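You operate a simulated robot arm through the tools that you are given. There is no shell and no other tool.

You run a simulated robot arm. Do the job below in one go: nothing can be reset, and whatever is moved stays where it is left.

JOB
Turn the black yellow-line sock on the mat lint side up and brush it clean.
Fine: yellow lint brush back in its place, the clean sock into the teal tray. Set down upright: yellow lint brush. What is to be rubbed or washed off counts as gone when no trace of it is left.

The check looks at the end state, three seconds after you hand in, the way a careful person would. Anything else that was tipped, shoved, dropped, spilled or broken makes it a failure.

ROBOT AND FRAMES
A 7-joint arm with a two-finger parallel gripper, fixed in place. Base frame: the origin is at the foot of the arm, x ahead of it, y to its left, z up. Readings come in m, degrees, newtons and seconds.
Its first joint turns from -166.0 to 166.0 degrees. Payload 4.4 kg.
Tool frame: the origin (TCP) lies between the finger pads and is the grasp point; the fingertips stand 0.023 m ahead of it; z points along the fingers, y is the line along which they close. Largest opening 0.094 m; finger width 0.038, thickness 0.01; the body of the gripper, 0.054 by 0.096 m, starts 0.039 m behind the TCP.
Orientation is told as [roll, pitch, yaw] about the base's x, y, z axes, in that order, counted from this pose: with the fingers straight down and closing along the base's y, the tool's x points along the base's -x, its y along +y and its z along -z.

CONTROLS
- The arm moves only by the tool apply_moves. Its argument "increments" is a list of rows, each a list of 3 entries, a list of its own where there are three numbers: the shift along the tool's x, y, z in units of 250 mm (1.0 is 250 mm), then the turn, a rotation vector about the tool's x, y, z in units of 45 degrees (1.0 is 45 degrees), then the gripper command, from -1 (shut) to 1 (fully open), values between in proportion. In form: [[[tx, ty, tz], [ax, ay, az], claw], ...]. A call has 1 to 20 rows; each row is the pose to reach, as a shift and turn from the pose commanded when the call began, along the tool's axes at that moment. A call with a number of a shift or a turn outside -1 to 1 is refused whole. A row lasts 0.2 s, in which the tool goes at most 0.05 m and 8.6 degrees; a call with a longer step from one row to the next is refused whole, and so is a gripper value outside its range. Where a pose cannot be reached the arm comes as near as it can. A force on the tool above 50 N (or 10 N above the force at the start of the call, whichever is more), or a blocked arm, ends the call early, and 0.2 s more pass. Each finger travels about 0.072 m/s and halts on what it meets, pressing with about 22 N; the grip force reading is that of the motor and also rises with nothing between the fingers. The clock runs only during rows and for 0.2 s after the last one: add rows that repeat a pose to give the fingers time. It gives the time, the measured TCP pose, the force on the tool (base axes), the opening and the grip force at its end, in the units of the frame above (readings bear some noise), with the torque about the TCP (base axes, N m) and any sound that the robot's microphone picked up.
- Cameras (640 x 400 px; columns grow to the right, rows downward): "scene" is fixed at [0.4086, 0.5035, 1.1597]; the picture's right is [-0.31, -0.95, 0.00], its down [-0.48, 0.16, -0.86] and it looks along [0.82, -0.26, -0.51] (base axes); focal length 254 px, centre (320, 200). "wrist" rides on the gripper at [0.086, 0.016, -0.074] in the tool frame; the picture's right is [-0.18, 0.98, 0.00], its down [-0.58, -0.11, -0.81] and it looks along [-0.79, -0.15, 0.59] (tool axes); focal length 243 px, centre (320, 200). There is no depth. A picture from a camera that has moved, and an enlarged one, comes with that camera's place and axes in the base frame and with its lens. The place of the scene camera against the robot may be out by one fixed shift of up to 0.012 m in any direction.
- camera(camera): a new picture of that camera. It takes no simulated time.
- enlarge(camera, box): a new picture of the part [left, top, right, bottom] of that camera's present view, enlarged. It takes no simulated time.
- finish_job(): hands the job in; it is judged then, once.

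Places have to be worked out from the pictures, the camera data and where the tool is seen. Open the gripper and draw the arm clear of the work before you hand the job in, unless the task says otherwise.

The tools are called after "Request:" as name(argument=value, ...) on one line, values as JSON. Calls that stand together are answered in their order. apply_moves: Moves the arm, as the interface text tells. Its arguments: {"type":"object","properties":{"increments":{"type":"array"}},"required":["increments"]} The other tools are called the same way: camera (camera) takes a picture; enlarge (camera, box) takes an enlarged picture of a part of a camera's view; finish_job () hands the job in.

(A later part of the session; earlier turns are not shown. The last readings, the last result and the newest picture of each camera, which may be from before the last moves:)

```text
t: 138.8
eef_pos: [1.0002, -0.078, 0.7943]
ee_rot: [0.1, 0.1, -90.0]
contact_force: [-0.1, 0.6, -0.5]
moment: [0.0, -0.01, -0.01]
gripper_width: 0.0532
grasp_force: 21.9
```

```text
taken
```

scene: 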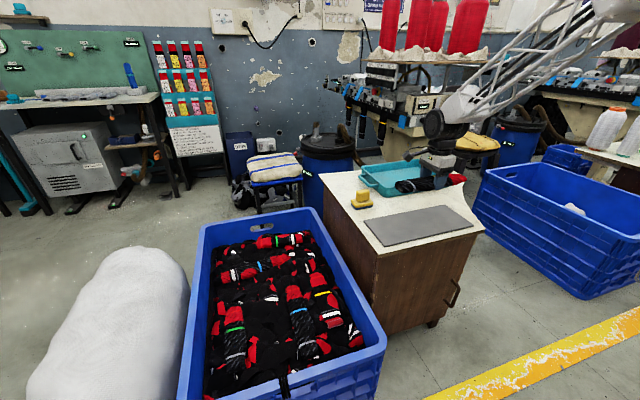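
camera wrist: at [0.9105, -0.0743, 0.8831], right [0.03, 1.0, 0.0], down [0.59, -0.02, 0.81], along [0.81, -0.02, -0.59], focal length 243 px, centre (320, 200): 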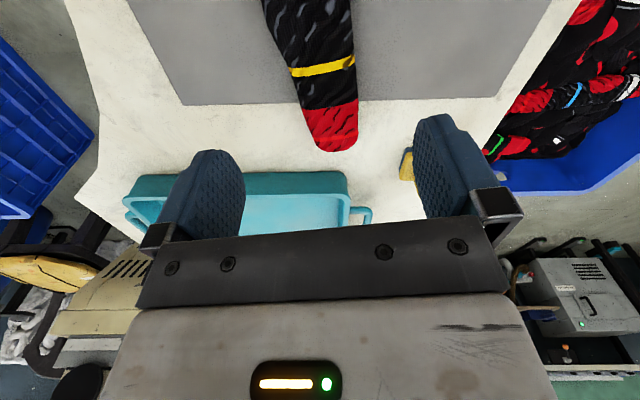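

Sock is along y. I carry it over the tray centre in two moves at safe height.

Request:
apply_moves(increments=[[[-0.055, 0.15, 0], [0, 0, 0], -1], [[-0.11, 0.3, 0], [0, 0, 0], -1], [[-0.165, 0.45, 0], [0, 0, 0], -1], [[-0.22, 0.6, 0], [0, 0, 0], -1], [[-0.22, 0.6, 0], [0, 0, 0], -1]])

Request:
apply_moves(increments=[[[-0.055, 0.147, 0], [0, 0, 0], -1], [[-0.11, 0.294, 0], [0, 0, 0], -1], [[-0.165, 0.441, 0], [0, 0, 0], -1], [[-0.216, 0.588, 0], [0, 0, 0], -1], [[-0.216, 0.588, 0], [0, 0, 0], -1]])

Request:
camera(camera="wrist")

Request:
enlarge(camera="scene", box=[340, 120, 480, 220])

```text
t: 140.0
eef_pos: [1.1505, -0.1333, 0.7945]
ee_rot: [0.0, 0.1, -90.0]
contact_force: [0.5, 0.4, -0.5]
moment: [0.01, 0.01, -0.02]
gripper_width: 0.0531
grasp_force: 22.1
```

```text
t: 141.2
eef_pos: [1.2995, -0.1872, 0.8067]
ee_rot: [0.6, -0.1, -90.0]
contact_force: [-0.2, 0.0, 3.5]
moment: [-0.04, 0.03, 0.02]
gripper_width: 0.0534
grasp_force: 21.6
```

```text
taken
camera wrist: at [1.3146, -0.1005, 0.8812], right [0.98, -0.18, 0.01], down [-0.12, -0.58, 0.81], along [-0.14, -0.79, -0.59], focal length 243 px, centre (320, 200)
```

wrist: 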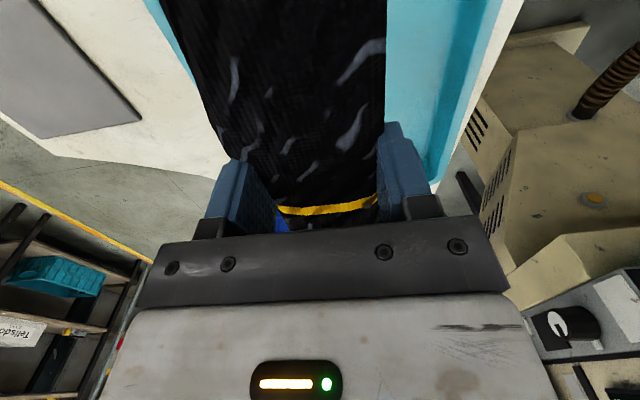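

```text
4.00 times, centred on (410, 170) of scene
camera zoom: at [0.4086, 0.5035, 1.1597], right [-0.31, -0.95, 0.0], down [-0.48, 0.16, -0.86], along [0.82, -0.26, -0.51], focal length 1016 px, centre (-40, 320)
```

zoom: 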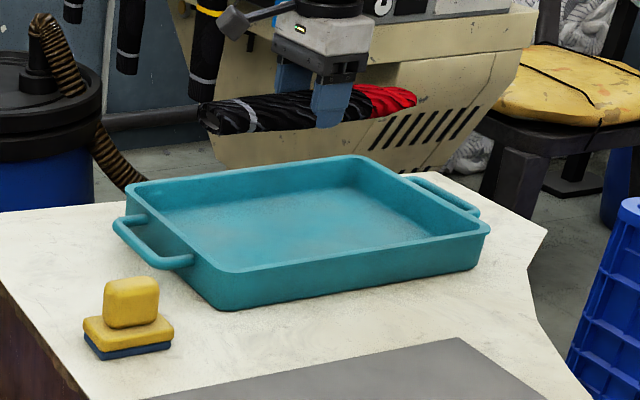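

The height reads slightly high (0.807) with a small force, so I hold still for a moment and re-read.

Request:
apply_moves(increments=[[[0, 0, 0], [0, 0, 0], -1], [[0, 0, 0], [0, 0, 0], -1]])

Request:
enlarge(camera="wrist", box=[130, 0, 530, 240])

```text
t: 141.8
eef_pos: [1.2976, -0.1884, 0.7957]
ee_rot: [0.0, 0.1, -90.0]
contact_force: [0.9, 0.0, -0.4]
moment: [-0.01, -0.03, 0.0]
gripper_width: 0.0534
grasp_force: 22.1
```

```text
1.60 times, centred on (330, 120) of wrist
camera zoom: at [1.3136, -0.1003, 0.8708], right [0.98, -0.18, 0.0], down [-0.11, -0.58, 0.81], along [-0.15, -0.79, -0.59], focal length 388 px, centre (304, 328)
```

zoom: 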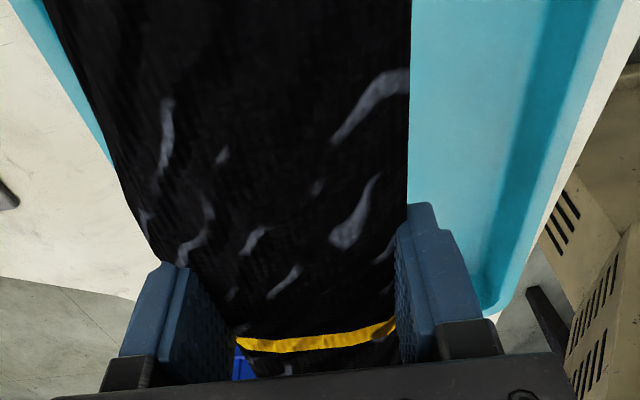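

It settled at (1.298, −0.188, 0.796); the lag was only transient. The sock (about y −0.07 to −0.315) fits inside the tray, so I lower it slowly.

Request:
apply_moves(increments=[[[0, 0, 0.06], [0, 0, 0], -1], [[0, 0, 0.12], [0, 0, 0], -1], [[0, 0, 0.18], [0, 0, 0], -1], [[0, 0, 0.24], [0, 0, 0], -1], [[0, 0, 0.3], [0, 0, 0], -1], [[0, 0, 0.34], [0, 0, 0], -1], [[0, 0, 0.34], [0, 0, 0], -1], [[0, 0, 0.34], [0, 0, 0], -1]])

Request:
enlarge(camera="scene", box=[340, 130, 480, 220])

Request:
camera(camera="wrist")

```text
t: 143.6
eef_pos: [1.2964, -0.1875, 0.7087]
ee_rot: [0.0, 0.0, -90.0]
contact_force: [-0.7, -0.5, -1.0]
moment: [0.01, 0.04, -0.01]
gripper_width: 0.0533
grasp_force: 22.4
```

```text
4.44 times, centred on (410, 175) of scene
camera zoom: at [0.4086, 0.5035, 1.1597], right [-0.31, -0.95, 0.0], down [-0.48, 0.16, -0.86], along [0.82, -0.26, -0.51], focal length 1128 px, centre (-80, 311)
```

zoom: 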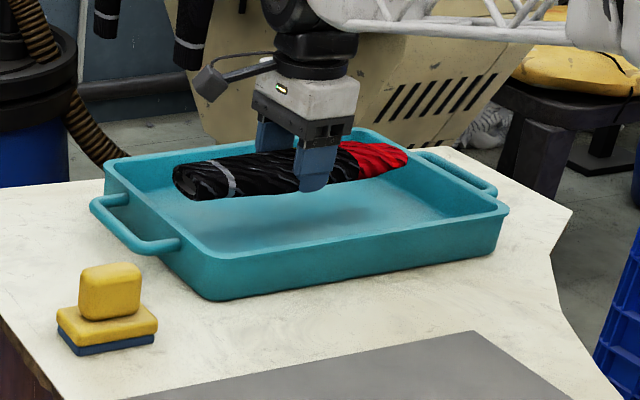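

```text
taken
camera wrist: at [1.3125, -0.0996, 0.7838], right [0.98, -0.18, 0.0], down [-0.11, -0.58, 0.81], along [-0.15, -0.79, -0.59], focal length 243 px, centre (320, 200)
```

wrist: 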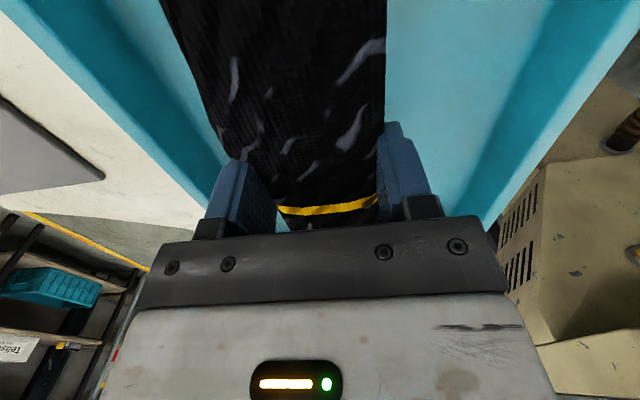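

The sock hangs inside the tray outline. I shift it about 1 cm toward −y and a little +x for better centring, then lower to just above the tray floor.

Request:
apply_moves(increments=[[[-0.02, 0.016, 0], [0, 0, 0], -1], [[-0.04, 0.032, 0], [0, 0, 0], -1], [[-0.04, 0.032, 0.03], [0, 0, 0], -1], [[-0.04, 0.032, 0.07], [0, 0, 0], -1], [[-0.04, 0.032, 0.11], [0, 0, 0], -1], [[-0.04, 0.032, 0.15], [0, 0, 0], -1], [[-0.04, 0.032, 0.17], [0, 0, 0], -1], [[-0.04, 0.032, 0.17], [0, 0, 0], -1]])

Request:
enlarge(camera="scene", box=[350, 140, 470, 220])

```text
t: 145.4
eef_pos: [1.3036, -0.1969, 0.6647]
ee_rot: [0.0, 0.1, -90.0]
contact_force: [0.3, -0.3, 0.2]
moment: [-0.01, 0.02, -0.01]
gripper_width: 0.053
grasp_force: 21.6
```

```text
5.00 times, centred on (410, 180) of scene
camera zoom: at [0.4086, 0.5035, 1.1597], right [-0.31, -0.95, 0.0], down [-0.48, 0.16, -0.86], along [0.82, -0.26, -0.51], focal length 1270 px, centre (-130, 300)
```

zoom: 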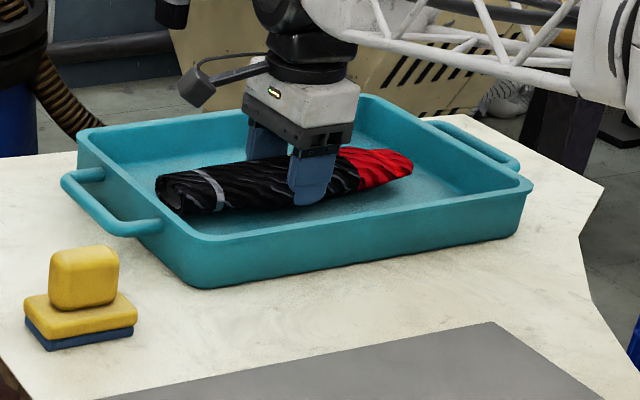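

It's well inside the tray, about a centimetre above its floor. I lower in small steps to contact.

Request:
apply_moves(increments=[[[0, 0, 0.01], [0, 0, 0], -1], [[0, 0, 0.02], [0, 0, 0], -1], [[0, 0, 0.02], [0, 0, 0], -1]])

Request:
apply_moves(increments=[[[0, 0, 0.006], [0, 0, 0], -1], [[0, 0, 0.012], [0, 0, 0], -1], [[0, 0, 0.012], [0, 0, 0], -1]])

```text
t: 146.2
eef_pos: [1.3053, -0.1972, 0.6612]
ee_rot: [0.1, 0.1, -90.1]
contact_force: [-0.7, 0.0, -0.3]
moment: [0.01, 0.01, 0.02]
gripper_width: 0.0535
grasp_force: 21.8
```

```text
t: 147.0
eef_pos: [1.3044, -0.1979, 0.6584]
ee_rot: [0.0, 0.2, -90.0]
contact_force: [0.2, -0.1, 0.1]
moment: [-0.03, 0.0, 0.0]
gripper_width: 0.0534
grasp_force: 22.0
```

No contact yet at 0.658. I continue in small steps.

Request:
apply_moves(increments=[[[0, 0, 0.006], [0, 0, 0], -1], [[0, 0, 0.012], [0, 0, 0], -1], [[0, 0, 0.012], [0, 0, 0], -1]])

Request:
enlarge(camera="scene", box=[370, 150, 450, 200])

```text
t: 147.8
eef_pos: [1.3032, -0.1972, 0.656]
ee_rot: [-0.1, 0.1, -90.0]
contact_force: [-0.3, 0.7, 0.0]
moment: [0.03, 0.03, 0.03]
gripper_width: 0.0532
grasp_force: 22.8
```

```text
8.00 times, centred on (410, 175) of scene
camera zoom: at [0.4086, 0.5035, 1.1597], right [-0.31, -0.95, 0.0], down [-0.48, 0.16, -0.86], along [0.82, -0.26, -0.51], focal length 2031 px, centre (-400, 400)
```

zoom: 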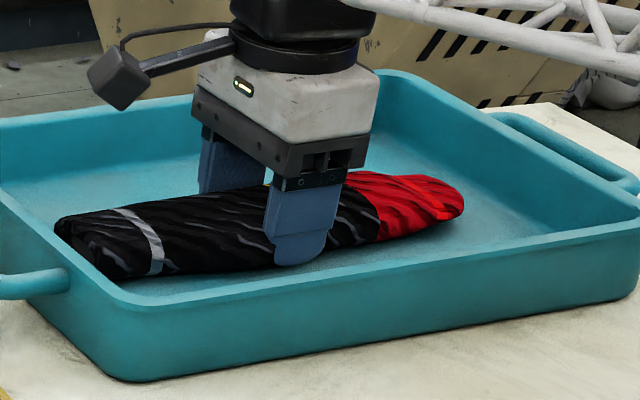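

Nearly on the tray floor. Two more small steps.

Request:
apply_moves(increments=[[[0, 0, 0.006], [0, 0, 0], -1], [[0, 0, 0.01], [0, 0, 0], -1], [[0, 0, 0.01], [0, 0, 0], -1]])

Request:
apply_moves(increments=[[[0, 0, 0.006], [0, 0, 0], -1], [[0, 0, 0.006], [0, 0, 0], -1]])

```text
t: 148.6
eef_pos: [1.3053, -0.1971, 0.6534]
ee_rot: [0.1, 0.1, -89.9]
contact_force: [0.0, -0.9, 7.2]
moment: [-0.4, 0.06, -0.03]
gripper_width: 0.0532
grasp_force: 21.8
```

```text
t: 149.2
eef_pos: [1.3067, -0.1977, 0.6538]
ee_rot: [0.2, -0.1, -90.0]
contact_force: [0.4, -3.5, 20.3]
moment: [0.02, 0.12, -0.04]
gripper_width: 0.0534
grasp_force: 21.7
```

The sock is on the tray floor (20 N). I ease up a millimetre and open the fingers.

Request:
apply_moves(increments=[[[0, 0, -0.005], [0, 0, 0], -1], [[0, 0, -0.006], [0, 0, 0], 0.2], [[0, 0, -0.006], [0, 0, 0], 0.5], [[0, 0, -0.006], [0, 0, 0], 0.8], [[0, 0, -0.006], [0, 0, 0], 1], [[0, 0, -0.006], [0, 0, 0], 1]])

Request:
enlarge(camera="scene", box=[350, 140, 470, 220])

```text
t: 150.6
eef_pos: [1.3045, -0.1979, 0.6537]
ee_rot: [0.1, 0.2, -90.0]
contact_force: [-0.8, 0.9, 0.1]
moment: [-0.03, 0.0, -0.02]
gripper_width: 0.0938
grasp_force: 0.2
```

```text
5.00 times, centred on (410, 180) of scene
camera zoom: at [0.4086, 0.5035, 1.1597], right [-0.31, -0.95, 0.0], down [-0.48, 0.16, -0.86], along [0.82, -0.26, -0.51], focal length 1270 px, centre (-130, 300)
```

zoom: 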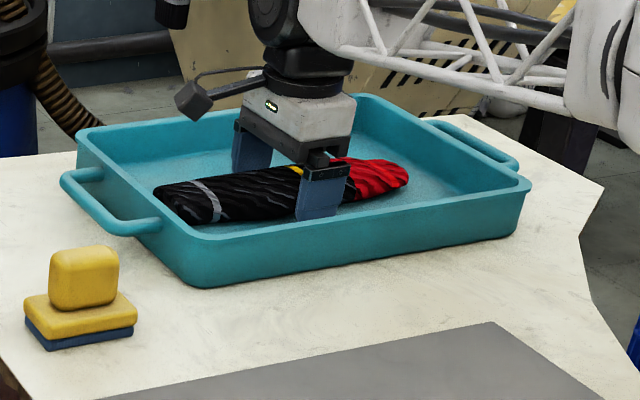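

The sock lies flat in the tray and the fingers are open. I raise straight up out of the tray.

Request:
apply_moves(increments=[[[0, 0, -0.06], [0, 0, 0], 1], [[0, 0, -0.16], [0, 0, 0], 1], [[0, 0, -0.28], [0, 0, 0], 1], [[0, 0, -0.42], [0, 0, 0], 1], [[0, 0, -0.56], [0, 0, 0], 1], [[0, 0, -0.68], [0, 0, 0], 1], [[0, 0, -0.68], [0, 0, 0], 1]])

Request:
apply_moves(increments=[[[0.05, -0.19, 0], [0, 0, 0], 1], [[0.1, -0.38, 0], [0, 0, 0], 1], [[0.15, -0.57, 0], [0, 0, 0], 1], [[0.2, -0.76, 0], [0, 0, 0], 1], [[0.25, -0.95, 0], [0, 0, 0], 1], [[0.25, -0.95, 0], [0, 0, 0], 1]])

Request:
apply_moves(increments=[[[0.05, -0.19, 0], [0, 0, 0], 1], [[0.1, -0.38, 0], [0, 0, 0], 1], [[0.15, -0.57, -0.05], [0, 0, 0], 1], [[0.2, -0.76, -0.1], [0, 0, 0], 1], [[0.25, -0.95, -0.15], [0, 0, 0], 1], [[0.25, -0.95, -0.15], [0, 0, 0], 1]])

Request:
camera(camera="scene")

Request:
enlarge(camera="scene", box=[330, 140, 490, 250])

Request:
enlarge(camera="scene", box=[370, 155, 450, 205])

Request:
enlarge(camera="scene", box=[330, 160, 410, 220])

```text
t: 152.2
eef_pos: [1.3051, -0.1957, 0.8224]
ee_rot: [0.0, 0.1, -89.9]
contact_force: [0.6, 0.4, 0.4]
moment: [-0.01, 0.0, 0.01]
gripper_width: 0.0939
grasp_force: 0.1
```

```text
t: 152.7
eef_pos: [1.2377, -0.1797, 0.6841]
ee_rot: [-5.8, 0.9, -89.9]
contact_force: [1.2, 1.5, 11.4]
moment: [-0.14, -0.69, 0.07]
gripper_width: 0.0942
grasp_force: 0.0
stopped in row 2: the force on the tool passed its limit at 86 N (the readings are from after the stop); the commanded pose is now the measured one
```

```text
refused: row 3 steps farther than a row can; nothing moved
```

```text
taken
```

scene: 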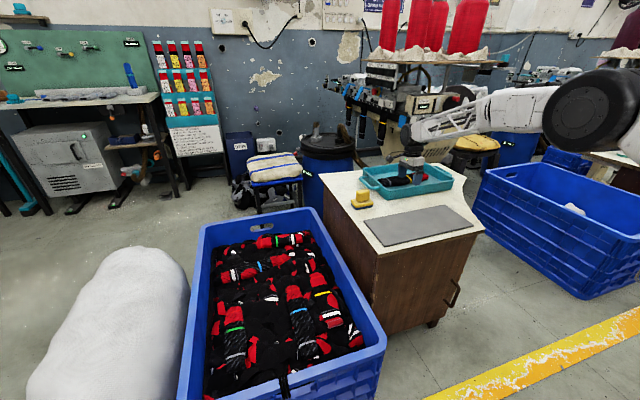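

```text
3.64 times, centred on (410, 195) of scene
camera zoom: at [0.4086, 0.5035, 1.1597], right [-0.31, -0.95, 0.0], down [-0.48, 0.16, -0.86], along [0.82, -0.26, -0.51], focal length 923 px, centre (-7, 218)
```

zoom: 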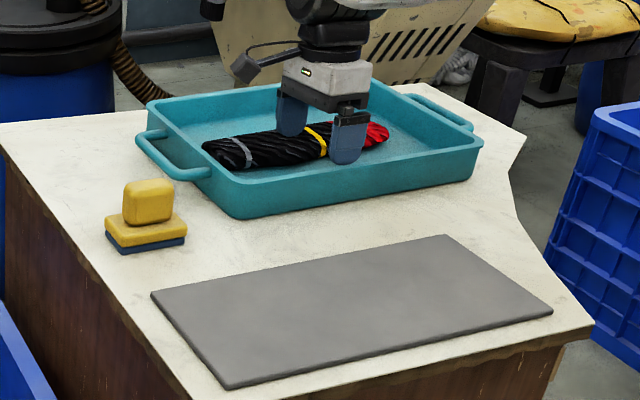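

```text
8.00 times, centred on (410, 180) of scene
camera zoom: at [0.4086, 0.5035, 1.1597], right [-0.31, -0.95, 0.0], down [-0.48, 0.16, -0.86], along [0.82, -0.26, -0.51], focal length 2031 px, centre (-400, 360)
```

zoom: 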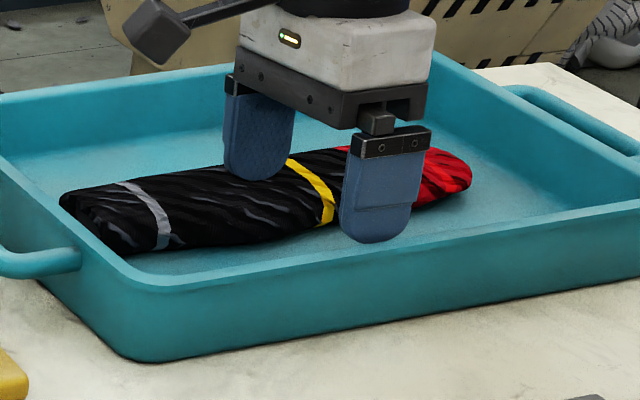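

```text
6.67 times, centred on (370, 190) of scene
camera zoom: at [0.4086, 0.5035, 1.1597], right [-0.31, -0.95, 0.0], down [-0.48, 0.16, -0.86], along [0.82, -0.26, -0.51], focal length 1693 px, centre (-13, 267)
```

zoom: 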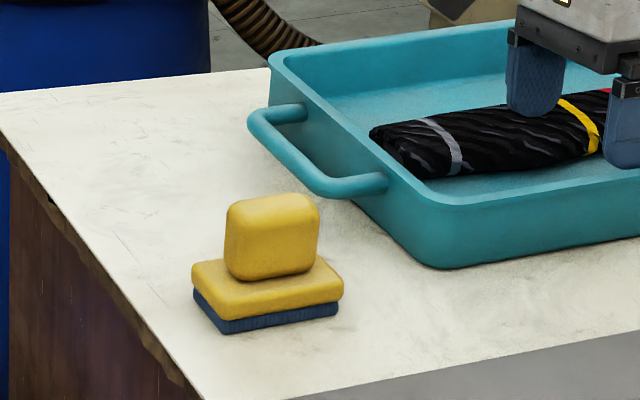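

Something went wrong: on moving back from the stretched-out pose the arm dipped and the near finger pushed the tray; the tray seems shifted ~2 cm toward the robot. I first lift the tool slowly and carefully in small steps to get clear.

Request:
apply_moves(increments=[[[0, 0, -0.01], [0, 0, 0], 1], [[0, 0, -0.02], [0, 0, 0], 1], [[0, 0, -0.04], [0, 0, 0], 1], [[0, 0, -0.06], [0, 0, 0], 1], [[0, 0, -0.06], [0, 0, 0], 1], [[0, 0, -0.06], [0, 0, 0], 1]])

Request:
enlarge(camera="scene", box=[330, 140, 490, 250])

```text
t: 154.1
eef_pos: [1.2394, -0.1808, 0.6965]
ee_rot: [-5.9, 0.8, -90.0]
contact_force: [0.2, 1.1, 0.5]
moment: [0.03, -0.01, 0.0]
gripper_width: 0.0942
grasp_force: 0.1
```

```text
3.64 times, centred on (410, 195) of scene
camera zoom: at [0.4086, 0.5035, 1.1597], right [-0.31, -0.95, 0.0], down [-0.48, 0.16, -0.86], along [0.82, -0.26, -0.51], focal length 923 px, centre (-7, 218)
```

zoom: 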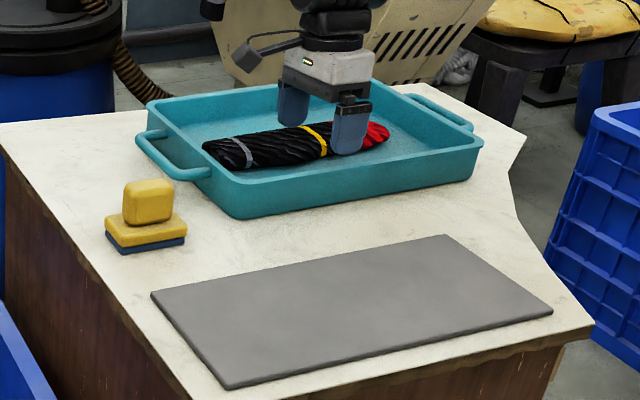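

The tool is free at z 0.697. I continue raising slowly by 10 cm before anything else.

Request:
apply_moves(increments=[[[0, 0, -0.04], [0, 0, 0], 1], [[0, 0, -0.08], [0, 0, 0], 1], [[0, 0, -0.12], [0, 0, 0], 1], [[0, 0, -0.16], [0, 0, 0], 1], [[0, 0, -0.2], [0, 0, 0], 1], [[0, 0, -0.24], [0, 0, 0], 1], [[0, 0, -0.24], [0, 0, 0], 1]])

Request:
enlarge(camera="scene", box=[320, 150, 480, 250])

Request:
enlarge(camera="scene", box=[330, 160, 410, 220])

```text
t: 155.7
eef_pos: [1.2462, -0.1817, 0.7569]
ee_rot: [-6.0, 0.9, -90.1]
contact_force: [-0.7, 0.8, 0.1]
moment: [0.0, 0.02, -0.01]
gripper_width: 0.0941
grasp_force: 0.0
```

```text
4.00 times, centred on (400, 200) of scene
camera zoom: at [0.4086, 0.5035, 1.1597], right [-0.31, -0.95, 0.0], down [-0.48, 0.16, -0.86], along [0.82, -0.26, -0.51], focal length 1016 px, centre (0, 200)
```

zoom: 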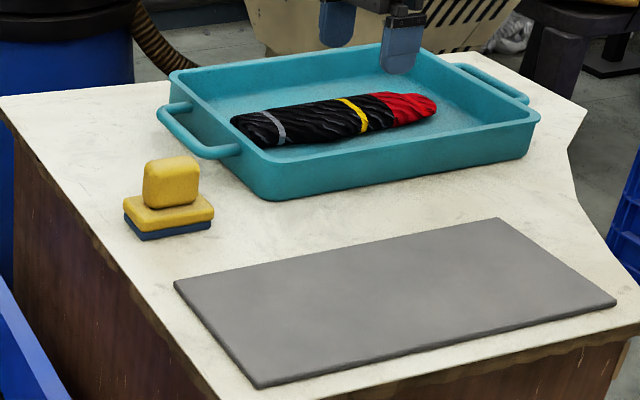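

```text
6.67 times, centred on (370, 190) of scene
camera zoom: at [0.4086, 0.5035, 1.1597], right [-0.31, -0.95, 0.0], down [-0.48, 0.16, -0.86], along [0.82, -0.26, -0.51], focal length 1693 px, centre (-13, 267)
```

zoom: 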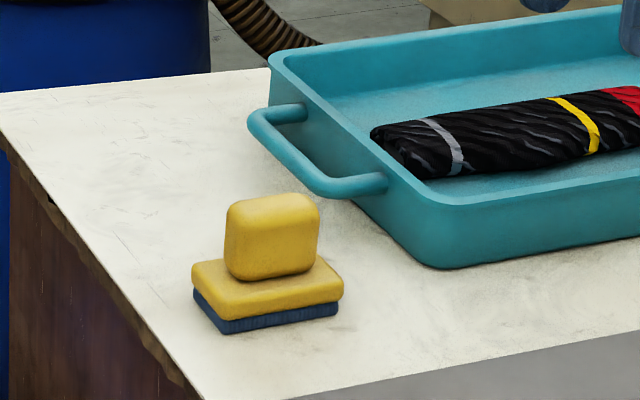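

The tray has shifted about 2 cm toward the robot (≈ −0.02 m in x) without noticeable rotation; sock and brush look fine. I'll restore it by gently pushing its front wall back. First I straighten the tool tilt in place.

Request:
apply_moves(increments=[[[0, 0, -0.01], [-0.044, -0.007, 0], 1], [[0, 0, -0.02], [-0.089, -0.013, 0], 1], [[0, 0, -0.03], [-0.133, -0.02, 0], 1], [[0, 0, -0.03], [-0.133, -0.02, 0], 1]])

```text
t: 156.7
eef_pos: [1.2452, -0.1818, 0.7638]
ee_rot: [0.1, 0.1, -90.0]
contact_force: [-0.1, 0.0, -0.9]
moment: [0.0, -0.01, 0.01]
gripper_width: 0.094
grasp_force: 0.1
```

Vertical again. I retreat toward −x slowly in 1.25 cm rows while rising slightly.

Request:
apply_moves(increments=[[[0, 0, -0.05], [0, 0, 0], 1], [[0, -0.03, -0.1], [0, 0, 0], 1], [[0, -0.07, -0.12], [0, 0, 0], 1], [[0, -0.12, -0.12], [0, 0, 0], 1], [[0, -0.17, -0.12], [0, 0, 0], 1], [[0, -0.22, -0.12], [0, 0, 0], 1], [[0, -0.27, -0.12], [0, 0, 0], 1], [[0, -0.27, -0.12], [0, 0, 0], 1]])

```text
t: 158.5
eef_pos: [1.1776, -0.181, 0.7933]
ee_rot: [0.1, -0.1, -89.9]
contact_force: [0.3, 0.0, -0.7]
moment: [0.01, -0.02, 0.03]
gripper_width: 0.0942
grasp_force: 0.1
```

Tracking is stable now. I continue back to x≈1.08 and close the fingers for pushing.

Request:
apply_moves(increments=[[[-0.01, -0.06, 0], [0, 0, 0], 0.5], [[-0.02, -0.13, 0], [0, 0, 0], 0], [[-0.03, -0.2, 0], [0, 0, 0], -0.5], [[-0.04, -0.27, 0], [0, 0, 0], -1], [[-0.04, -0.34, 0], [0, 0, 0], -1], [[-0.04, -0.38, 0], [0, 0, 0], -1], [[-0.04, -0.38, 0], [0, 0, 0], -1]])

Request:
enlarge(camera="scene", box=[310, 130, 500, 260])

Request:
enlarge(camera="scene", box=[376, 180, 496, 255])

Request:
camera(camera="wrist")

```text
t: 160.1
eef_pos: [1.0826, -0.1917, 0.7915]
ee_rot: [0.0, 0.0, -90.0]
contact_force: [-0.2, 0.6, -1.0]
moment: [0.01, 0.01, -0.02]
gripper_width: 0.0
grasp_force: 21.7
```

```text
3.08 times, centred on (405, 195) of scene
camera zoom: at [0.4086, 0.5035, 1.1597], right [-0.31, -0.95, 0.0], down [-0.48, 0.16, -0.86], along [0.82, -0.26, -0.51], focal length 781 px, centre (58, 215)
```

zoom: 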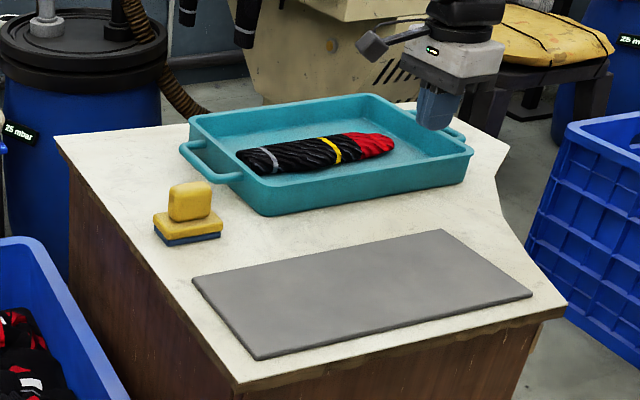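

```text
5.33 times, centred on (436, 218) of scene
camera zoom: at [0.4086, 0.5035, 1.1597], right [-0.31, -0.95, 0.0], down [-0.48, 0.16, -0.86], along [0.82, -0.26, -0.51], focal length 1354 px, centre (-299, 107)
```

zoom: 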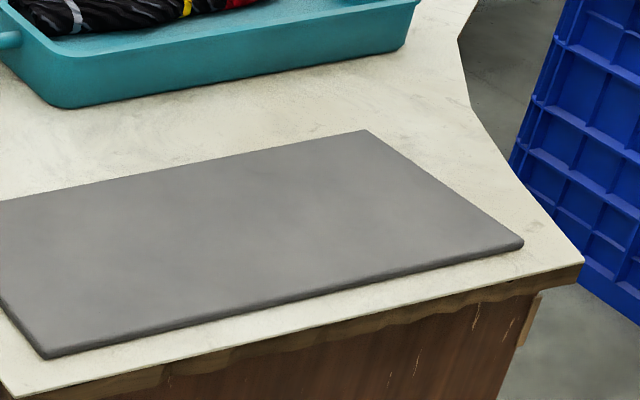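

```text
taken
camera wrist: at [1.0986, -0.1046, 0.8672], right [0.98, -0.18, 0.0], down [-0.11, -0.58, 0.81], along [-0.15, -0.79, -0.59], focal length 243 px, centre (320, 200)
```

wrist: 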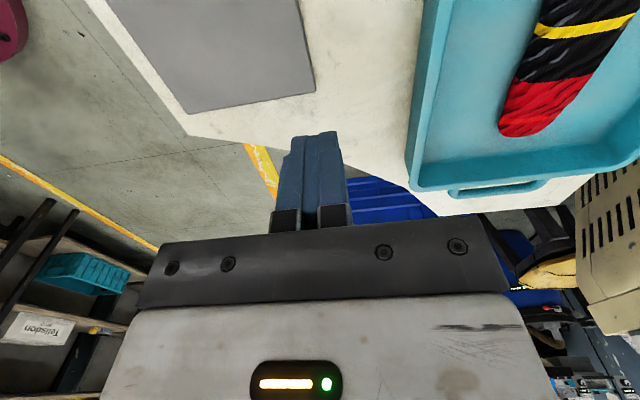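

Fingers closed. I lower in front of the tray's front wall at its middle (y ≈ −0.192), well clear of it.

Request:
apply_moves(increments=[[[0, 0.04, 0.08], [0, 0, 0], -1], [[0, 0.07, 0.17], [0, 0, 0], -1], [[0, 0.07, 0.26], [0, 0, 0], -1], [[0, 0.07, 0.35], [0, 0, 0], -1], [[0, 0.07, 0.43], [0, 0, 0], -1], [[0, 0.07, 0.5], [0, 0, 0], -1], [[0, 0.07, 0.5], [0, 0, 0], -1]])

Request:
enlarge(camera="scene", box=[376, 150, 496, 225])

```text
t: 161.7
eef_pos: [1.0999, -0.1903, 0.6688]
ee_rot: [0.1, 0.0, -90.0]
contact_force: [-0.1, 0.6, 0.6]
moment: [0.01, -0.03, -0.03]
gripper_width: 0.0
grasp_force: 21.4
```

```text
5.33 times, centred on (436, 188) of scene
camera zoom: at [0.4086, 0.5035, 1.1597], right [-0.31, -0.95, 0.0], down [-0.48, 0.16, -0.86], along [0.82, -0.26, -0.51], focal length 1354 px, centre (-299, 267)
```

zoom: 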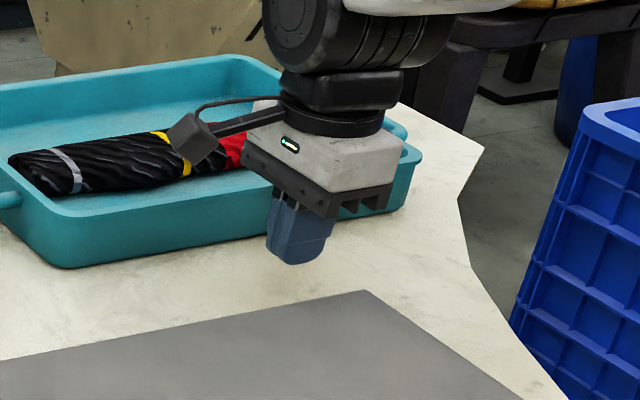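

I shift to y ≈ −0.207, the middle of the tray's front wall, and approach it slowly until light contact.

Request:
apply_moves(increments=[[[-0.033, 0, 0], [0, 0, 0], -1], [[-0.066, 0.0, 0.01], [0, 0, 0], -1], [[-0.066, 0.04, 0.01], [0, 0, 0], -1], [[-0.066, 0.08, 0.01], [0, 0, 0], -1], [[-0.066, 0.12, 0.01], [0, 0, 0], -1], [[-0.066, 0.16, 0.01], [0, 0, 0], -1], [[-0.066, 0.16, 0.01], [0, 0, 0], -1]])

Request:
enlarge(camera="scene", box=[376, 150, 496, 225])

Request:
camera(camera="wrist")

```text
t: 163.3
eef_pos: [1.1415, -0.2098, 0.6666]
ee_rot: [0.0, 0.0, -90.1]
contact_force: [-0.5, -0.6, -0.4]
moment: [0.01, -0.02, 0.0]
gripper_width: 0.0
grasp_force: 21.7
```

```text
5.33 times, centred on (436, 188) of scene
camera zoom: at [0.4086, 0.5035, 1.1597], right [-0.31, -0.95, 0.0], down [-0.48, 0.16, -0.86], along [0.82, -0.26, -0.51], focal length 1354 px, centre (-299, 267)
```

zoom: 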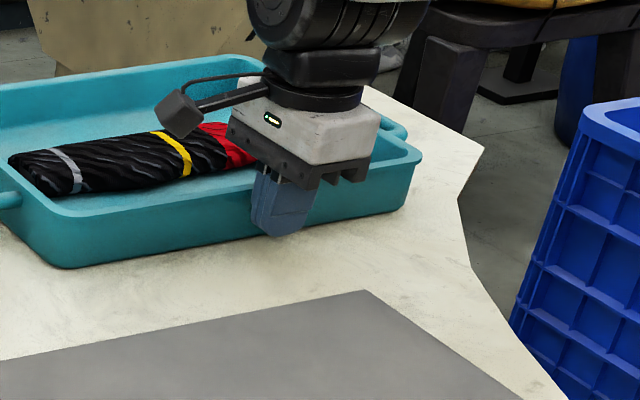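

```text
taken
camera wrist: at [1.157, -0.1222, 0.7414], right [0.98, -0.18, 0.0], down [-0.11, -0.58, 0.81], along [-0.15, -0.79, -0.59], focal length 243 px, centre (320, 200)
```

wrist: 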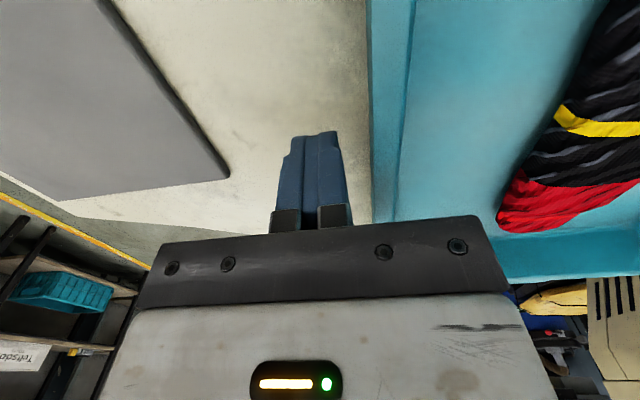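

The wrist view shows ~12 mm gap to the tray rim. I advance slowly until the force shows contact.

Request:
apply_moves(increments=[[[0, 0.012, 0], [0, 0, 0], -1], [[0, 0.024, 0], [0, 0, 0], -1], [[0, 0.036, 0], [0, 0, 0], -1], [[0, 0.044, 0], [0, 0, 0], -1], [[0, 0.044, 0], [0, 0, 0], -1]])

Request:
apply_moves(increments=[[[0, 0.008, 0], [0, 0, 0], -1], [[0, 0.008, 0], [0, 0, 0], -1]])

```text
t: 164.5
eef_pos: [1.1514, -0.2093, 0.6652]
ee_rot: [0.1, 0.0, -90.0]
contact_force: [0.3, 0.5, 0.1]
moment: [-0.01, 0.0, 0.0]
gripper_width: 0.0
grasp_force: 21.8
```

```text
t: 165.1
eef_pos: [1.1545, -0.2077, 0.6658]
ee_rot: [0.1, 0.0, -89.9]
contact_force: [0.2, -0.4, 0.3]
moment: [0.0, 0.05, 0.0]
gripper_width: 0.0
grasp_force: 21.7
```

No contact yet; I keep advancing 2 mm at a time.

Request:
apply_moves(increments=[[[0, 0.008, 0], [0, 0, 0], -1], [[0, 0.016, 0], [0, 0, 0], -1], [[0, 0.016, 0], [0, 0, 0], -1]])

Request:
enlarge(camera="wrist", box=[260, 60, 460, 200])

```text
t: 165.9
eef_pos: [1.1568, -0.2087, 0.665]
ee_rot: [0.2, 0.0, -90.0]
contact_force: [-2.1, 0.0, -0.5]
moment: [0.02, -0.04, 0.01]
gripper_width: 0.0
grasp_force: 22.0
```

```text
2.86 times, centred on (360, 130) of wrist
camera zoom: at [1.1735, -0.1214, 0.7397], right [0.98, -0.18, 0.0], down [-0.11, -0.58, 0.81], along [-0.15, -0.79, -0.59], focal length 693 px, centre (206, 400)
```

zoom: 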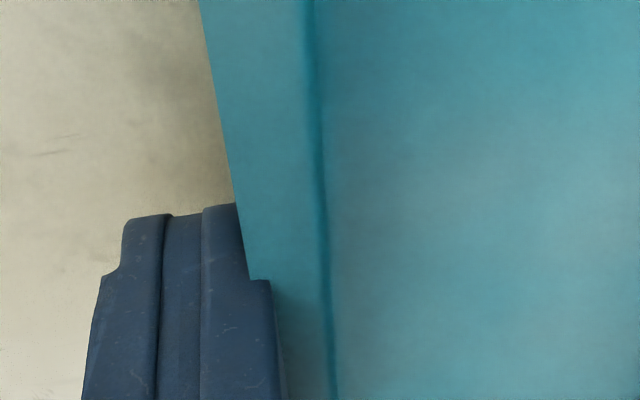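

Contact with the tray rim at TCP x≈1.158. I push gently by 12 mm in 2 mm rows, then compare with the original picture.

Request:
apply_moves(increments=[[[0, 0.008, 0], [0, 0, 0], -1], [[0, 0.016, 0], [0, 0, 0], -1], [[0, 0.024, 0], [0, 0, 0], -1], [[0, 0.032, 0], [0, 0, 0], -1], [[0, 0.04, 0], [0, 0, 0], -1], [[0, 0.048, 0], [0, 0, 0], -1], [[0, 0.048, 0], [0, 0, 0], -1]])

Request:
enlarge(camera="scene", box=[330, 160, 410, 220])

Request:
enlarge(camera="scene", box=[376, 150, 496, 225])

```text
t: 167.5
eef_pos: [1.1697, -0.207, 0.6666]
ee_rot: [0.0, 0.0, -90.0]
contact_force: [-3.0, -0.3, 2.1]
moment: [0.03, -0.01, -0.01]
gripper_width: 0.0002
grasp_force: 22.5
```

```text
6.67 times, centred on (370, 190) of scene
camera zoom: at [0.4086, 0.5035, 1.1597], right [-0.31, -0.95, 0.0], down [-0.48, 0.16, -0.86], along [0.82, -0.26, -0.51], focal length 1693 px, centre (-13, 267)
```

zoom: 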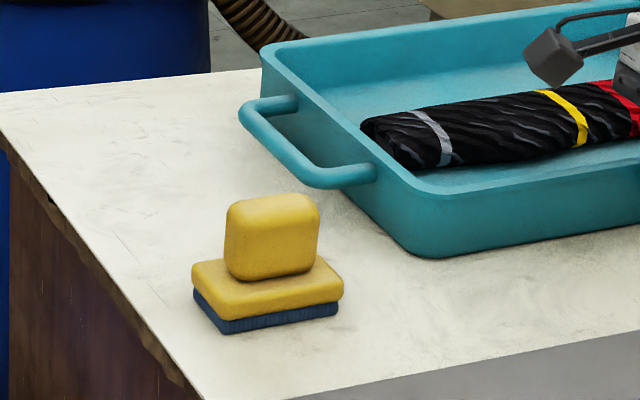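

```text
5.33 times, centred on (436, 188) of scene
camera zoom: at [0.4086, 0.5035, 1.1597], right [-0.31, -0.95, 0.0], down [-0.48, 0.16, -0.86], along [0.82, -0.26, -0.51], focal length 1354 px, centre (-299, 267)
```

zoom: 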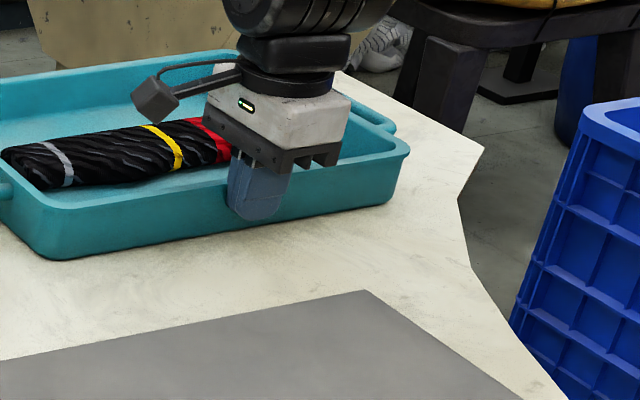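

The tray is moving back smoothly at ~3 N; about 8–9 mm remain by comparison with the original picture. I push another 8 mm.

Request:
apply_moves(increments=[[[0, 0.008, 0], [0, 0, 0], -1], [[0, 0.016, 0], [0, 0, 0], -1], [[0, 0.024, 0], [0, 0, 0], -1], [[0, 0.03, 0], [0, 0, 0], -1], [[0, 0.03, 0], [0, 0, 0], -1]])

Request:
enlarge(camera="scene", box=[330, 160, 410, 220])

Request:
enlarge(camera="scene", box=[320, 150, 480, 250])

```text
t: 168.7
eef_pos: [1.1782, -0.2071, 0.6639]
ee_rot: [0.1, 0.0, -90.0]
contact_force: [-1.9, 0.1, 0.3]
moment: [0.01, 0.01, -0.01]
gripper_width: 0.0
grasp_force: 21.9
```

```text
6.67 times, centred on (370, 190) of scene
camera zoom: at [0.4086, 0.5035, 1.1597], right [-0.31, -0.95, 0.0], down [-0.48, 0.16, -0.86], along [0.82, -0.26, -0.51], focal length 1693 px, centre (-13, 267)
```

zoom: 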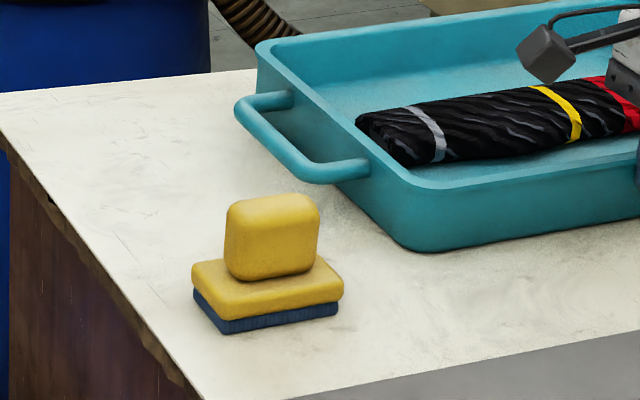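

```text
4.00 times, centred on (400, 200) of scene
camera zoom: at [0.4086, 0.5035, 1.1597], right [-0.31, -0.95, 0.0], down [-0.48, 0.16, -0.86], along [0.82, -0.26, -0.51], focal length 1016 px, centre (0, 200)
```

zoom: 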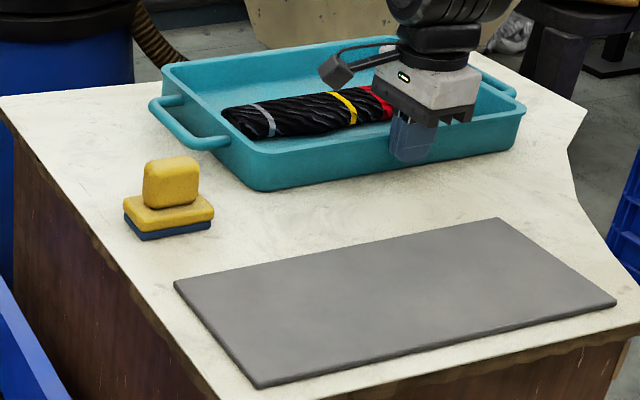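

The tray's x is restored (rows match the original), but it sits ~5 mm too far toward +y. I'll correct that by lightly gripping the front wall and shifting it; first back off and raise clear of the rim.

Request:
apply_moves(increments=[[[0, -0.02, 0], [0, 0, 0], -1], [[0, -0.03, 0], [0, 0, 0], -1], [[0, -0.03, -0.05], [0, 0, 0], -0.6], [[0, -0.03, -0.1], [0, 0, 0], -0.3], [[0, -0.03, -0.16], [0, 0, 0], 0], [[0, -0.03, -0.22], [0, 0, 0], 0], [[0, -0.03, -0.26], [0, 0, 0], 0], [[0, -0.03, -0.26], [0, 0, 0], 0]])

Request:
enlarge(camera="scene", box=[330, 160, 410, 220])

Request:
camera(camera="wrist")

```text
t: 170.5
eef_pos: [1.1684, -0.2081, 0.7304]
ee_rot: [0.1, 0.1, -90.0]
contact_force: [-0.3, -0.5, -1.4]
moment: [0.01, 0.03, -0.02]
gripper_width: 0.047
grasp_force: 0.0
```

```text
6.67 times, centred on (370, 190) of scene
camera zoom: at [0.4086, 0.5035, 1.1597], right [-0.31, -0.95, 0.0], down [-0.48, 0.16, -0.86], along [0.82, -0.26, -0.51], focal length 1693 px, centre (-13, 267)
```

zoom: 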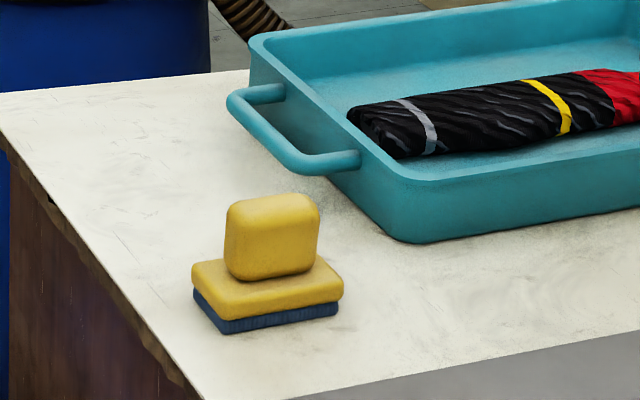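

```text
taken
camera wrist: at [1.1847, -0.1209, 0.8056], right [0.98, -0.18, 0.0], down [-0.11, -0.58, 0.81], along [-0.15, -0.79, -0.59], focal length 243 px, centre (320, 200)
```

wrist: 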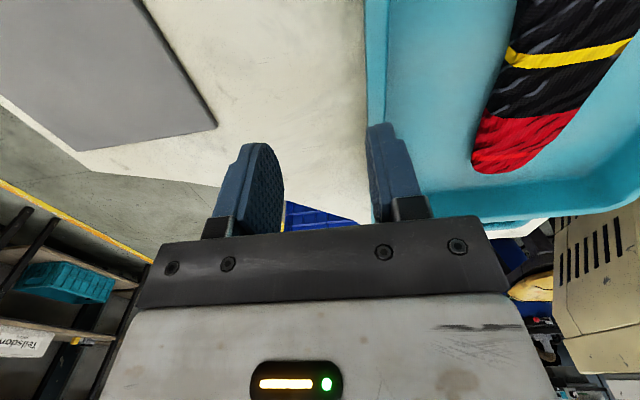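

My opening of the fingers nudged the tray about 1 cm further in +x; the offset from its original spot is now about (+10 mm, +5 mm). The rim lies at x≈1.198–1.208, so I move over it to grip the front wall at its middle.

Request:
apply_moves(increments=[[[0, 0.04, 0], [0, 0, 0], 0], [[0, 0.08, 0], [0, 0, 0], 0], [[0, 0.12, 0], [0, 0, 0], 0], [[0, 0.14, 0], [0, 0, 0], 0], [[0, 0.14, 0], [0, 0, 0], 0]])

Request:
enlarge(camera="wrist", box=[220, 0, 460, 240])

Request:
enlarge(camera="scene", box=[376, 150, 496, 225])

```text
t: 171.7
eef_pos: [1.2042, -0.2077, 0.7318]
ee_rot: [0.1, 0.0, -90.0]
contact_force: [0.5, -0.1, -0.5]
moment: [0.0, 0.01, -0.03]
gripper_width: 0.0471
grasp_force: 0.0
```

```text
1.67 times, centred on (340, 120) of wrist
camera zoom: at [1.2201, -0.1207, 0.806], right [0.98, -0.18, 0.0], down [-0.11, -0.58, 0.81], along [-0.15, -0.79, -0.59], focal length 404 px, centre (287, 333)
```

zoom: 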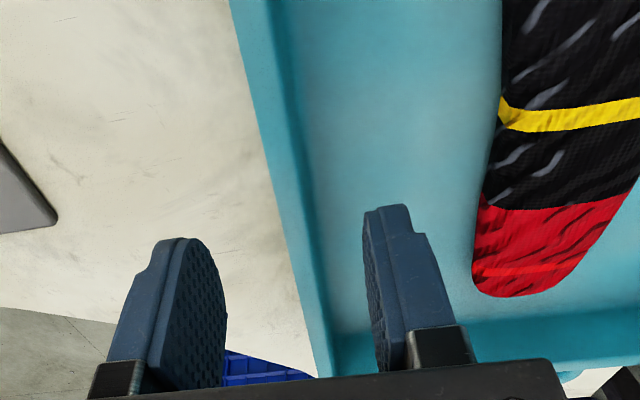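

```text
5.33 times, centred on (436, 188) of scene
camera zoom: at [0.4086, 0.5035, 1.1597], right [-0.31, -0.95, 0.0], down [-0.48, 0.16, -0.86], along [0.82, -0.26, -0.51], focal length 1354 px, centre (-299, 267)
```

zoom: 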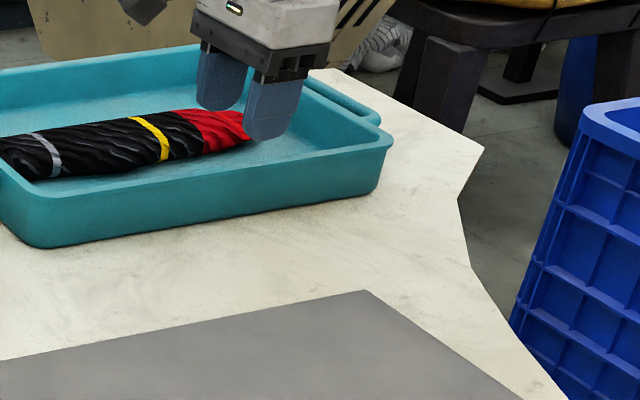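

The rim is centred between the two fingers. I descend slowly to straddle the front wall.

Request:
apply_moves(increments=[[[0, 0, 0.05], [0, 0, 0], 0], [[0, 0, 0.1], [0, 0, 0], 0], [[0, 0, 0.15], [0, 0, 0], 0], [[0, 0, 0.2], [0, 0, 0], 0], [[0, 0, 0.24], [0, 0, 0], 0], [[0, 0, 0.26], [0, 0, 0], 0], [[0, 0, 0.26], [0, 0, 0], 0]])

Request:
enlarge(camera="wrist", box=[220, 0, 460, 240])

Request:
enlarge(camera="scene", box=[320, 150, 480, 250])

```text
t: 173.3
eef_pos: [1.205, -0.2081, 0.6654]
ee_rot: [0.1, 0.0, -90.0]
contact_force: [-0.3, 0.3, 0.0]
moment: [0.01, -0.01, -0.01]
gripper_width: 0.0472
grasp_force: 0.1
```

```text
1.67 times, centred on (340, 120) of wrist
camera zoom: at [1.22, -0.1205, 0.7401], right [0.98, -0.18, 0.0], down [-0.11, -0.58, 0.81], along [-0.15, -0.79, -0.59], focal length 404 px, centre (287, 333)
```

zoom: 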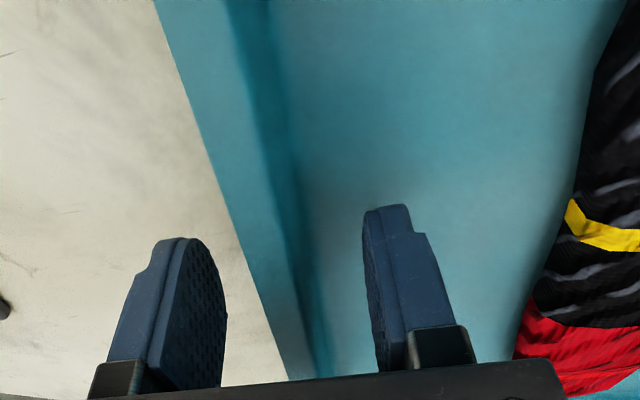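

```text
4.00 times, centred on (400, 200) of scene
camera zoom: at [0.4086, 0.5035, 1.1597], right [-0.31, -0.95, 0.0], down [-0.48, 0.16, -0.86], along [0.82, -0.26, -0.51], focal length 1016 px, centre (0, 200)
```

zoom: 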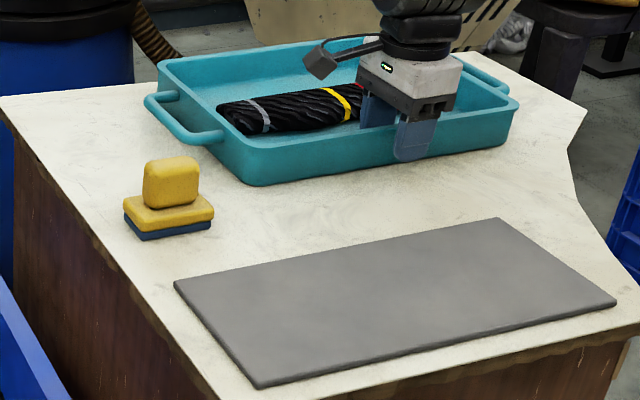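

Straddling the wall without contact. I close gently on it.

Request:
apply_moves(increments=[[[0, 0, 0], [0, 0, 0], -0.2], [[0, 0, 0], [0, 0, 0], -0.4], [[0, 0, 0], [0, 0, 0], -0.6], [[0, 0, 0], [0, 0, 0], -0.7], [[0, 0, 0], [0, 0, 0], -0.8], [[0, 0, 0], [0, 0, 0], -1], [[0, 0, 0], [0, 0, 0], -1]])

Request:
enlarge(camera="scene", box=[330, 160, 410, 220])

```text
t: 174.9
eef_pos: [1.2043, -0.2069, 0.666]
ee_rot: [0.1, 0.1, -90.0]
contact_force: [0.2, 0.6, 1.6]
moment: [0.03, 0.12, -0.42]
gripper_width: 0.008
grasp_force: 22.2
```

```text
6.67 times, centred on (370, 190) of scene
camera zoom: at [0.4086, 0.5035, 1.1597], right [-0.31, -0.95, 0.0], down [-0.48, 0.16, -0.86], along [0.82, -0.26, -0.51], focal length 1693 px, centre (-13, 267)
```

zoom: 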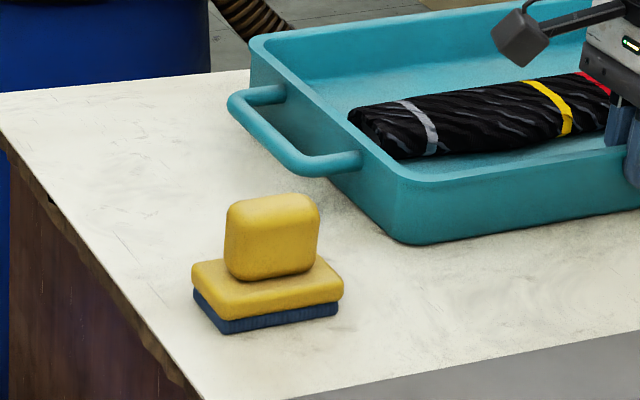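

Gripping the wall (8 mm thick). I move it slowly by −10 mm in x and −5 mm in y.

Request:
apply_moves(increments=[[[-0.003, -0.007, 0], [0, 0, 0], -1], [[-0.006, -0.013, 0], [0, 0, 0], -1], [[-0.01, -0.02, 0], [0, 0, 0], -1], [[-0.013, -0.027, 0], [0, 0, 0], -1], [[-0.016, -0.033, 0], [0, 0, 0], -1], [[-0.02, -0.04, 0], [0, 0, 0], -1], [[-0.02, -0.04, 0], [0, 0, 0], -1]])

Request:
enlarge(camera="scene", box=[330, 160, 410, 220])

Request:
enlarge(camera="scene", box=[320, 150, 480, 250])

Request:
enlarge(camera="scene", box=[310, 130, 500, 260])

```text
t: 176.5
eef_pos: [1.1947, -0.2135, 0.6653]
ee_rot: [0.2, -0.1, -90.1]
contact_force: [-0.9, 0.3, 0.0]
moment: [0.08, 0.21, 0.01]
gripper_width: 0.008
grasp_force: 21.4
```

```text
6.67 times, centred on (370, 190) of scene
camera zoom: at [0.4086, 0.5035, 1.1597], right [-0.31, -0.95, 0.0], down [-0.48, 0.16, -0.86], along [0.82, -0.26, -0.51], focal length 1693 px, centre (-13, 267)
```

zoom: 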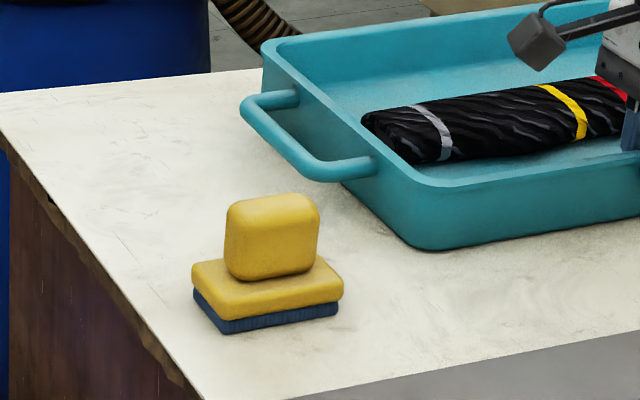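

```text
4.00 times, centred on (400, 200) of scene
camera zoom: at [0.4086, 0.5035, 1.1597], right [-0.31, -0.95, 0.0], down [-0.48, 0.16, -0.86], along [0.82, -0.26, -0.51], focal length 1016 px, centre (0, 200)
```

zoom: 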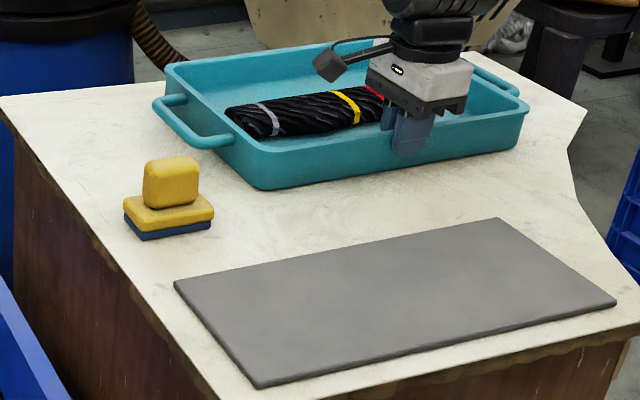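

```text
3.08 times, centred on (405, 195) of scene
camera zoom: at [0.4086, 0.5035, 1.1597], right [-0.31, -0.95, 0.0], down [-0.48, 0.16, -0.86], along [0.82, -0.26, -0.51], focal length 781 px, centre (58, 215)
```

zoom: 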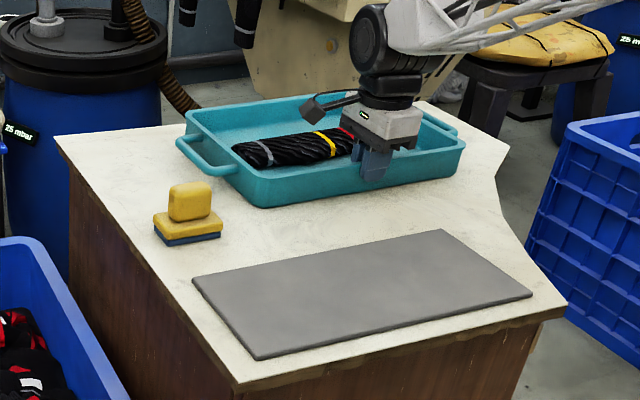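

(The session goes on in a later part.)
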